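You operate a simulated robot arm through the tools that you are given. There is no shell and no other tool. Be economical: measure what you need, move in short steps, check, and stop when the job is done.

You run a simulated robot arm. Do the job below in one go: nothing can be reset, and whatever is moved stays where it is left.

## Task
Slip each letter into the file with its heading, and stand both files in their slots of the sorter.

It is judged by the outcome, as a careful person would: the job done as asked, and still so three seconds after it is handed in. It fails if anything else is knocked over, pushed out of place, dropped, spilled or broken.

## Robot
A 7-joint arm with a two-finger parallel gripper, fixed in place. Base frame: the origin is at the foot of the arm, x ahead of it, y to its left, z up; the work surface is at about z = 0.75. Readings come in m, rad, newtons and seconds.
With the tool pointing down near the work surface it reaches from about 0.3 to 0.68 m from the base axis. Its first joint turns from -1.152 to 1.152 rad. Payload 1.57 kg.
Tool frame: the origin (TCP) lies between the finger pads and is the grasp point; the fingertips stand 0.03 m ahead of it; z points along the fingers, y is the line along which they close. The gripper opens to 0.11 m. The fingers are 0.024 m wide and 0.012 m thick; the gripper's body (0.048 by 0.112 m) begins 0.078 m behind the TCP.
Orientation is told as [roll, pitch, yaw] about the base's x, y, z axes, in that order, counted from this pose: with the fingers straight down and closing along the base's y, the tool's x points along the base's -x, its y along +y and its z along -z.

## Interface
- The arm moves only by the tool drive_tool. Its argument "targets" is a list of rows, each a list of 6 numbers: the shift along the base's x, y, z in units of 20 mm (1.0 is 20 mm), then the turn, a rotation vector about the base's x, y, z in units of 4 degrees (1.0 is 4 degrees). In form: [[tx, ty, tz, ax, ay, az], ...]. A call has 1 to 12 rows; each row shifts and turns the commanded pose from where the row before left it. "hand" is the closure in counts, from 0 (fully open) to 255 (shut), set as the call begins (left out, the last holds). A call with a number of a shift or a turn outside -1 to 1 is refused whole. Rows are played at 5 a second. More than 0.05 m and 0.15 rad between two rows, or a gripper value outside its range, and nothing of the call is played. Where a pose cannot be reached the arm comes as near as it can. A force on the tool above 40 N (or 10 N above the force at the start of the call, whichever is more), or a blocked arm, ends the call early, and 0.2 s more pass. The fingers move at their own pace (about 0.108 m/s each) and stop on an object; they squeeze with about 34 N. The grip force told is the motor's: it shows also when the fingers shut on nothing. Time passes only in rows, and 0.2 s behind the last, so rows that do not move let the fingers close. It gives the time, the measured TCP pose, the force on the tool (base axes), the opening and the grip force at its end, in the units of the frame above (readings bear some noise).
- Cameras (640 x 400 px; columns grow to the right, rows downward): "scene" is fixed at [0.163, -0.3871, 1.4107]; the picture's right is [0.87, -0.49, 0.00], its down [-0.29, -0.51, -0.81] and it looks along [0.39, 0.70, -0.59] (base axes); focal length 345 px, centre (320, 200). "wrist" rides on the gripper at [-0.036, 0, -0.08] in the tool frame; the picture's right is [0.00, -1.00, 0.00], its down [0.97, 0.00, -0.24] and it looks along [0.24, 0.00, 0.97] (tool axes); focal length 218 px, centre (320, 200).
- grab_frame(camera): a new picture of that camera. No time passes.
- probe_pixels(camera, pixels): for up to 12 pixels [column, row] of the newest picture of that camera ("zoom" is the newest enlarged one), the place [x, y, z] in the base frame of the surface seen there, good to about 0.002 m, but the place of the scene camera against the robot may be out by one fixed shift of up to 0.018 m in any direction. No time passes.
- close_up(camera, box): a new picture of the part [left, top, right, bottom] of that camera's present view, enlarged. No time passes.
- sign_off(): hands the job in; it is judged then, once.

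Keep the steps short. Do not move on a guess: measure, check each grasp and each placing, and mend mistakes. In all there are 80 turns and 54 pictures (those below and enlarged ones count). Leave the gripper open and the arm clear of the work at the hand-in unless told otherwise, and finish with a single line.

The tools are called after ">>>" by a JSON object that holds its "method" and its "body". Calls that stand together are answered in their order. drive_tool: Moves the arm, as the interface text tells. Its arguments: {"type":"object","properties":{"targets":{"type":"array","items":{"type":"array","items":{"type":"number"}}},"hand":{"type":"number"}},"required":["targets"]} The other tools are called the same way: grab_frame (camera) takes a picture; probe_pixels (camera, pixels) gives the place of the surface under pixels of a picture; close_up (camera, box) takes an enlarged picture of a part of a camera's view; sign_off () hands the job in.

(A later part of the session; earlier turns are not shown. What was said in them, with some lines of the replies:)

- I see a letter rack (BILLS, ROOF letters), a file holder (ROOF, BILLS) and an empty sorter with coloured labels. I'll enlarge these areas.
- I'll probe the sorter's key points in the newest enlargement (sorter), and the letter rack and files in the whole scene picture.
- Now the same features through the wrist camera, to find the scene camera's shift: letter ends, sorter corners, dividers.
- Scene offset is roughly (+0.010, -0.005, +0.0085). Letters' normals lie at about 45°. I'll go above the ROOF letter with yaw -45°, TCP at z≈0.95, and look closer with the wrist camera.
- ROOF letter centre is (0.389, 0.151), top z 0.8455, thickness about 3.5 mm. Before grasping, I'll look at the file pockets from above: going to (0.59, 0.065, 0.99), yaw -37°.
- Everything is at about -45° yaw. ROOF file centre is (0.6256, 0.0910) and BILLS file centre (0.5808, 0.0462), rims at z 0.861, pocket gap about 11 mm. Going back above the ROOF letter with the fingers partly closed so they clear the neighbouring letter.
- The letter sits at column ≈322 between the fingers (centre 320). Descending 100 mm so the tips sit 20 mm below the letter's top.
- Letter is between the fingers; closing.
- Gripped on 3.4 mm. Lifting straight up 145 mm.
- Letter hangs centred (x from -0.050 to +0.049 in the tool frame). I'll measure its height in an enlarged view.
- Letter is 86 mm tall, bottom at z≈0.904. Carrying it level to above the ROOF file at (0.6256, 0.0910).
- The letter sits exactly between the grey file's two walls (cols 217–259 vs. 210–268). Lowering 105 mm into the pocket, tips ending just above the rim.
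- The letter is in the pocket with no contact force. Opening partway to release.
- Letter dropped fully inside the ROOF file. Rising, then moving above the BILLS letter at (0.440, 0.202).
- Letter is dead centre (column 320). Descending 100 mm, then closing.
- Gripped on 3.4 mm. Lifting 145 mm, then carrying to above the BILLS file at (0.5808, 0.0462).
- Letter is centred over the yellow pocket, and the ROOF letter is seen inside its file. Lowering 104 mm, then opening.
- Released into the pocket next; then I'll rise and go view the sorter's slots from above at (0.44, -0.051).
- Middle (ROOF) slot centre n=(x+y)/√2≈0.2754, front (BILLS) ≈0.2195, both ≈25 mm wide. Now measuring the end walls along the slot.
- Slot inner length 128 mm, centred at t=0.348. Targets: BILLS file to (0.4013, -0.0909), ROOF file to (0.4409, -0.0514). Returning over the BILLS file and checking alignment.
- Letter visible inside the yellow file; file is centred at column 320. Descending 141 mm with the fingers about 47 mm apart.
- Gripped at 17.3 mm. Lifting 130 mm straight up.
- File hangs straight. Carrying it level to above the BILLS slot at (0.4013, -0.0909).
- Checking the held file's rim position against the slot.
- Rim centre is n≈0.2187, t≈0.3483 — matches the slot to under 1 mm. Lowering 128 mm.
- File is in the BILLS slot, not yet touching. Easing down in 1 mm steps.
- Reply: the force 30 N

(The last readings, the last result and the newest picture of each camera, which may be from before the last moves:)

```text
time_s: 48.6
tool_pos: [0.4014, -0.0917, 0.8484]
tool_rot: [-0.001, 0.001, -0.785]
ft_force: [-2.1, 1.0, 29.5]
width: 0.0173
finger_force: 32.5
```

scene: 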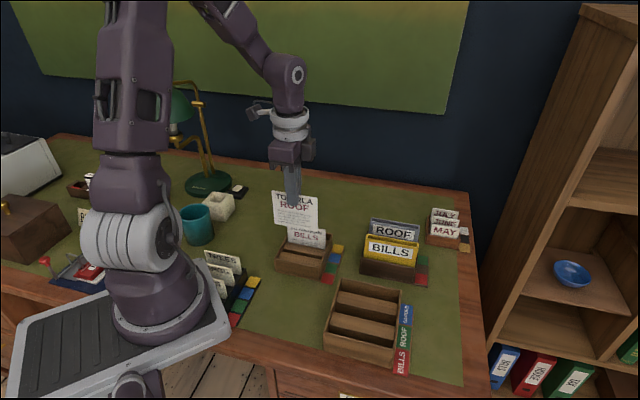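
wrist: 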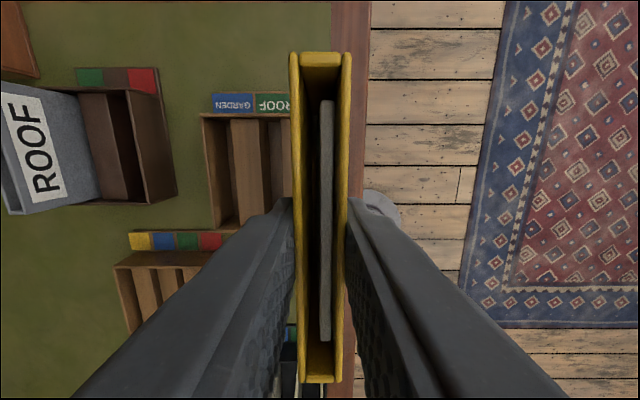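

Floor contact (29.5 N). Backing off 1.5 mm, then opening.

>>> {"method": "drive_tool", "body": {"targets": [[0, 0, 0.05, 0, 0, 0], [0, 0, 0.025, 0, 0, 0]]}}

>>> {"method": "drive_tool", "body": {"targets": [[0, 0, 0, 0, 0, 0], [0, 0, 0, 0, 0, 0], [0, 0, 0, 0, 0, 0]], "hand": 145}}

>>> {"method": "close_up", "body": {"camera": "wrist", "box": [190, 20, 450, 400]}}

```text
time_s: 49.2
tool_pos: [0.4013, -0.0904, 0.8491]
tool_rot: [-0.002, 0.0, -0.784]
ft_force: [-0.2, -1.1, -0.3]
width: 0.0175
finger_force: 32.3
```

```text
time_s: 50.0
tool_pos: [0.4014, -0.0922, 0.85]
tool_rot: [0.0, -0.001, -0.785]
ft_force: [1.2, 0.0, -0.3]
width: 0.0475
finger_force: 0.0
```

```text
1.05 times, centred on (320, 210) of wrist
```

zoom: 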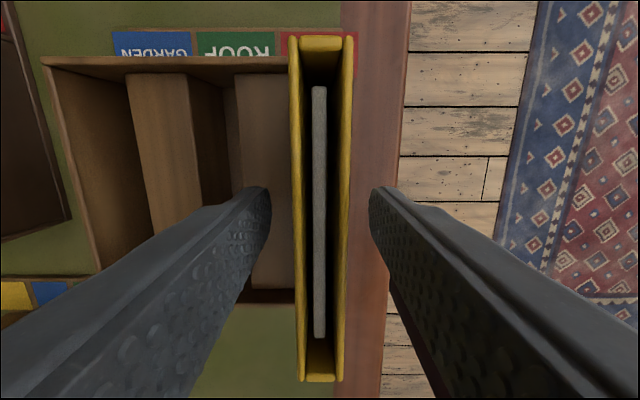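

BILLS file stands upright on its own with the letter in it. Rising, then going above the ROOF file at (0.6256, 0.0910).

>>> {"method": "drive_tool", "body": {"targets": [[0, 0, 0.7, 0, 0, 0], [0, 0, 0.7, 0, 0, 0], [0, 0, 0.7, 0, 0, 0], [0, 0, 0.7, 0, 0, 0], [0, 0, 0.7, 0, 0, 0], [0, 0, 0.7, 0, 0, 0], [0, 0, 0.7, 0, 0, 0], [0, 0, 0.7, 0, 0, 0], [0, 0, 0.7, 0, 0, 0], [0, 0, 0.7, 0, 0, 0]]}}

>>> {"method": "drive_tool", "body": {"targets": [[0.9346, 0.758, 0, 0, 0, 0], [0.9346, 0.758, 0, 0, 0, 0], [0.9346, 0.758, 0, 0, 0, 0], [0.9346, 0.758, 0, 0, 0, 0], [0.9346, 0.758, 0, 0, 0, 0], [0.9346, 0.758, 0, 0, 0, 0], [0.9346, 0.758, 0, 0, 0, 0], [0.9346, 0.758, 0, 0, 0, 0], [0.9346, 0.758, 0, 0, 0, 0], [0.9346, 0.758, 0, 0, 0, 0], [0.9346, 0.758, 0, 0, 0, 0], [0.9346, 0.758, 0, 0, 0, 0]]}}

>>> {"method": "grab_frame", "body": {"camera": "wrist"}}

>>> {"method": "close_up", "body": {"camera": "scene", "box": [290, 230, 440, 390]}}

```text
time_s: 52.2
tool_pos: [0.4017, -0.0929, 0.9914]
tool_rot: [0.0, 0.0, -0.784]
ft_force: [-0.8, 0.5, -0.8]
width: 0.0474
finger_force: 0.1
```

```text
time_s: 54.8
tool_pos: [0.6264, 0.0913, 0.99]
tool_rot: [0.0, 0.001, -0.786]
ft_force: [-0.1, -0.6, 0.5]
width: 0.0475
finger_force: 0.0
```

```text
14 pictures are left
```

wrist: 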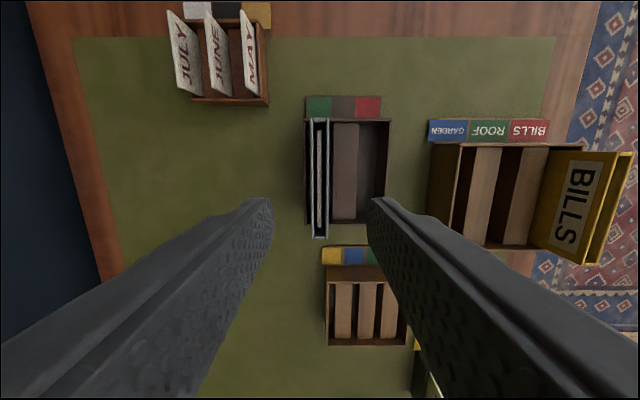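

```text
2.50 times, centred on (365, 310) of scene
```

zoom: 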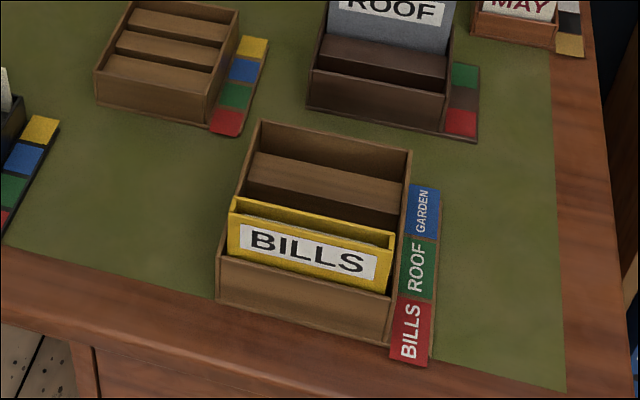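

BILLS file stands well. ROOF file is centred (column ≈320). Descending 140 mm and closing.

>>> {"method": "drive_tool", "body": {"targets": [[0, 0, -0.8, 0, 0, 0], [0, 0, -0.8, 0, 0, 0], [0, 0, -0.8, 0, 0, 0], [0, 0, -0.8, 0, 0, 0], [0, 0, -0.8, 0, 0, 0], [0, 0, -0.8, 0, 0, 0], [0, 0, -0.8, 0, 0, 0], [0, 0, -0.8, 0, 0, 0], [0, 0, -0.62, 0, 0, 0]]}}

>>> {"method": "drive_tool", "body": {"targets": [[0, 0, 0, 0, 0, 0], [0, 0, 0, 0, 0, 0], [0, 0, 0, 0, 0, 0], [0, 0, 0, 0, 0, 0]], "hand": 255}}

```text
time_s: 56.8
tool_pos: [0.626, 0.0918, 0.8497]
tool_rot: [-0.002, 0.0, -0.787]
ft_force: [-0.2, -0.2, 0.2]
width: 0.0474
finger_force: 0.1
```

```text
time_s: 57.8
tool_pos: [0.6255, 0.0904, 0.8493]
tool_rot: [0.0, 0.0, -0.784]
ft_force: [0.4, 0.2, 0.1]
width: 0.0174
finger_force: 32.4
```

Gripped at 17.4 mm. Lifting 130 mm and carrying to above the ROOF slot at (0.4409, -0.0514).

>>> {"method": "drive_tool", "body": {"targets": [[0, 0, 0.3, 0, 0, 0], [0, 0, 0.5, 0, 0, 0], [0, 0, 0.7, 0, 0, 0], [0, 0, 0.7, 0, 0, 0], [0, 0, 0.7, 0, 0, 0], [0, 0, 0.7, 0, 0, 0], [0, 0, 0.7, 0, 0, 0], [0, 0, 0.7, 0, 0, 0], [0, 0, 0.7, 0, 0, 0], [0, 0, 0.8, 0, 0, 0]]}}

>>> {"method": "drive_tool", "body": {"targets": [[-0.7696, -0.5933, 0, 0, 0, 0], [-0.7696, -0.5933, 0, 0, 0, 0], [-0.7696, -0.5933, 0, 0, 0, 0], [-0.7696, -0.5933, 0, 0, 0, 0], [-0.7696, -0.5933, 0, 0, 0, 0], [-0.7696, -0.5933, 0, 0, 0, 0], [-0.7696, -0.5933, 0, 0, 0, 0], [-0.7696, -0.5933, 0, 0, 0, 0], [-0.7696, -0.5933, 0, 0, 0, 0], [-0.7696, -0.5933, 0, 0, 0, 0], [-0.7696, -0.5933, 0, 0, 0, 0], [-0.7696, -0.5933, 0, 0, 0, 0]]}}

>>> {"method": "grab_frame", "body": {"camera": "wrist"}}

>>> {"method": "grab_frame", "body": {"camera": "scene"}}

```text
time_s: 60.0
tool_pos: [0.6243, 0.0908, 0.98]
tool_rot: [-0.001, 0.0, -0.785]
ft_force: [-0.2, -0.2, -0.7]
width: 0.0174
finger_force: 32.4
```

```text
time_s: 62.6
tool_pos: [0.4397, -0.0527, 0.9799]
tool_rot: [-0.001, 0.0, -0.786]
ft_force: [0.1, 0.1, -0.9]
width: 0.0173
finger_force: 32.3
```

```text
12 pictures are left
```

wrist: 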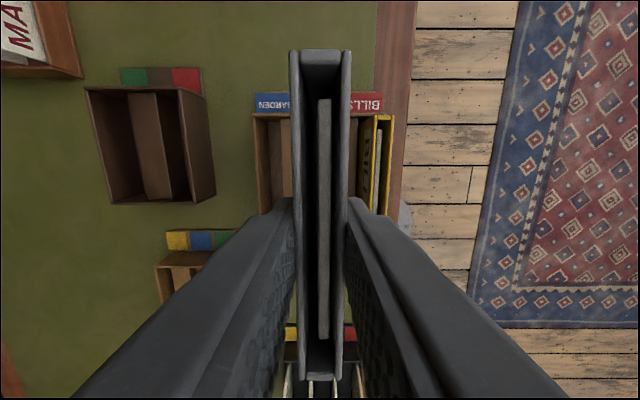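

```text
11 pictures are left
```

scene: 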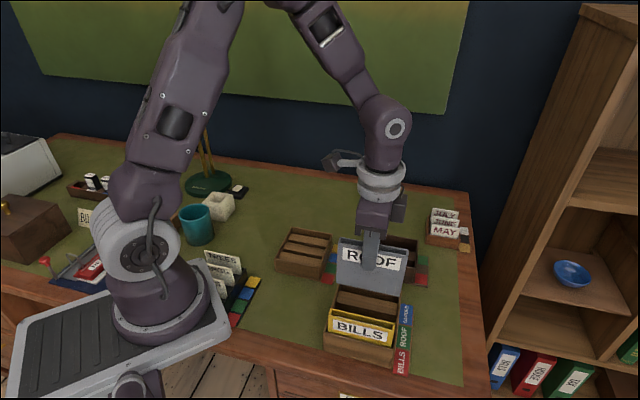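

>>> {"method": "probe_pixels", "body": {"camera": "wrist", "pixels": [[320, 51], [320, 54], [320, 378], [320, 374], [296, 150], [346, 150], [345, 190], [297, 190]]}}

```text
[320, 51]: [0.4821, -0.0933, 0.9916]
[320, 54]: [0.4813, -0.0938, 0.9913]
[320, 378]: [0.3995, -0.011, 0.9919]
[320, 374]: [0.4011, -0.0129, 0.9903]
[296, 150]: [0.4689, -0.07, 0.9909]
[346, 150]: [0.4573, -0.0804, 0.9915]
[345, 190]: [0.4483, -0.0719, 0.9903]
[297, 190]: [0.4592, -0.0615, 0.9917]
```

File is about 1.3 mm short of slot centre along n; nudging by 1 mm and lowering 128 mm, then easing down.

>>> {"method": "drive_tool", "body": {"targets": [[0.04, 0.04, 0, 0, 0, 0], [0, 0, -0.6, 0, 0, 0], [0, 0, -0.6, 0, 0, 0], [0, 0, -0.6, 0, 0, 0], [0, 0, -0.6, 0, 0, 0], [0, 0, -0.6, 0, 0, 0], [0, 0, -0.6, 0, 0, 0], [0, 0, -0.6, 0, 0, 0], [0, 0, -0.6, 0, 0, 0], [0, 0, -0.6, 0, 0, 0], [0, 0, -0.5, 0, 0, 0], [0, 0, -0.5, 0, 0, 0]]}}

>>> {"method": "close_up", "body": {"camera": "scene", "box": [290, 230, 440, 390]}}

```text
time_s: 65.2
tool_pos: [0.4416, -0.0507, 0.853]
tool_rot: [0.0, 0.0, -0.785]
ft_force: [-0.3, -0.5, -0.2]
width: 0.0171
finger_force: 32.1
```

```text
2.50 times, centred on (365, 310) of scene
```

zoom: 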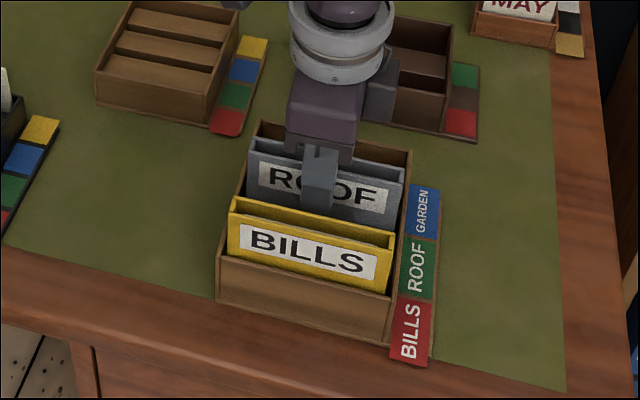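

ROOF file is in its slot. Easing down 2 mm.

>>> {"method": "drive_tool", "body": {"targets": [[0, 0, -0.05, 0, 0, 0], [0, 0, -0.05, 0, 0, 0]]}}

```text
time_s: 65.8
tool_pos: [0.4408, -0.0498, 0.8498]
tool_rot: [0.0, 0.0, -0.784]
ft_force: [0.7, -0.3, 2.4]
width: 0.0174
finger_force: 31.8
```

Light contact. Opening, then rising.

>>> {"method": "drive_tool", "body": {"targets": [[0, 0, 0, 0, 0, 0], [0, 0, 0, 0, 0, 0], [0, 0, 0, 0, 0, 0]], "hand": 150}}

>>> {"method": "drive_tool", "body": {"targets": [[0, 0, 0.6, 0, 0, 0], [0, 0, 0.8, 0, 0, 0], [0, 0, 0.8, 0, 0, 0], [0, 0, 0.8, 0, 0, 0], [0, 0, 0.8, 0, 0, 0], [0, 0, 0.8, 0, 0, 0], [0, 0, 0.8, 0, 0, 0], [0, 0, 0.8, 0, 0, 0], [0, 0, 0.8, 0, 0, 0], [0, 0, 0.8, 0, 0, 0]]}}

>>> {"method": "grab_frame", "body": {"camera": "wrist"}}

```text
time_s: 66.6
tool_pos: [0.4423, -0.0502, 0.8492]
tool_rot: [-0.001, 0.0, -0.786]
ft_force: [-0.6, 0.3, 0.8]
width: 0.0449
finger_force: 0.0
```

```text
time_s: 68.8
tool_pos: [0.4412, -0.0509, 1.0052]
tool_rot: [0.0, -0.001, -0.788]
ft_force: [0.0, 0.0, -0.3]
width: 0.0454
finger_force: 0.0
```

```text
9 pictures are left
```

wrist: 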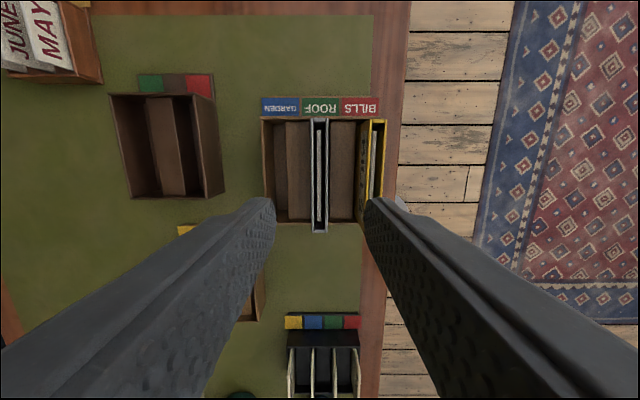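

Both files stand in their slots with letters inside. Moving the arm up and aside with the gripper fully open, then a last look.

>>> {"method": "drive_tool", "body": {"targets": [[0, 0, 0.9, 0, 0, 0], [0, 0.3, 0.9, 0, 0, 0], [-0.3, 0.8, 0.9, 0, 0, 0], [-0.3, 0.8, 0.7, 0, 0, 0], [-0.3, 0.8, 0.6, 0, 0, 0], [-0.3, 0.8, 0, 0, 0, 0], [-0.3, 0.8, 0, 0, 0, 0], [-0.3, 0.8, 0, 0, 0, 0], [-0.3, 0.8, 0, 0, 0, 0], [-0.3, 0.8, 0, 0, 0, 0]], "hand": 0}}

>>> {"method": "grab_frame", "body": {"camera": "scene"}}

>>> {"method": "close_up", "body": {"camera": "scene", "box": [290, 230, 440, 390]}}

```text
time_s: 71.0
tool_pos: [0.3916, 0.0832, 1.0854]
tool_rot: [-0.001, 0.0, -0.785]
ft_force: [0.4, -0.3, 1.1]
width: 0.1099
finger_force: 0.1
```

```text
8 pictures are left
```

scene: 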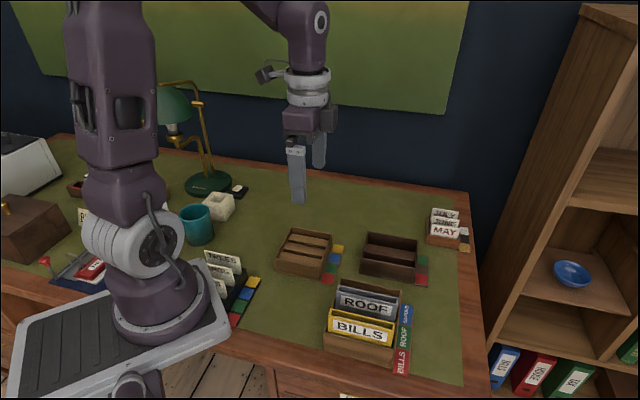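

```text
2.50 times, centred on (365, 310) of scene
```

zoom: 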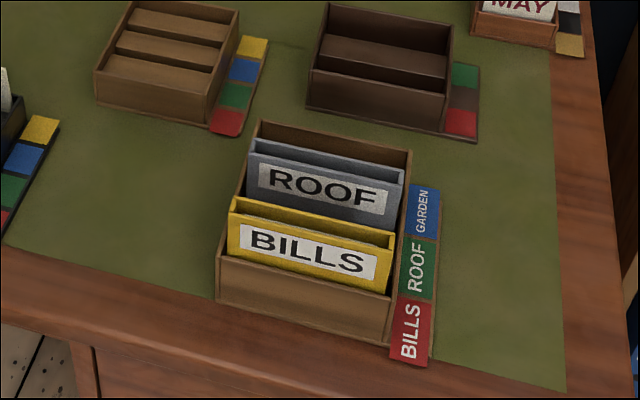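

Everything is in place and undisturbed; handing in.

>>> {"method": "sign_off", "body": {}}

```text
The job is handed in.
```

Done: the BILLS and ROOF letters are each in the file with their heading, both files stand in their labelled sorter slots, and I handed the job in with the gripper open and the arm clear.
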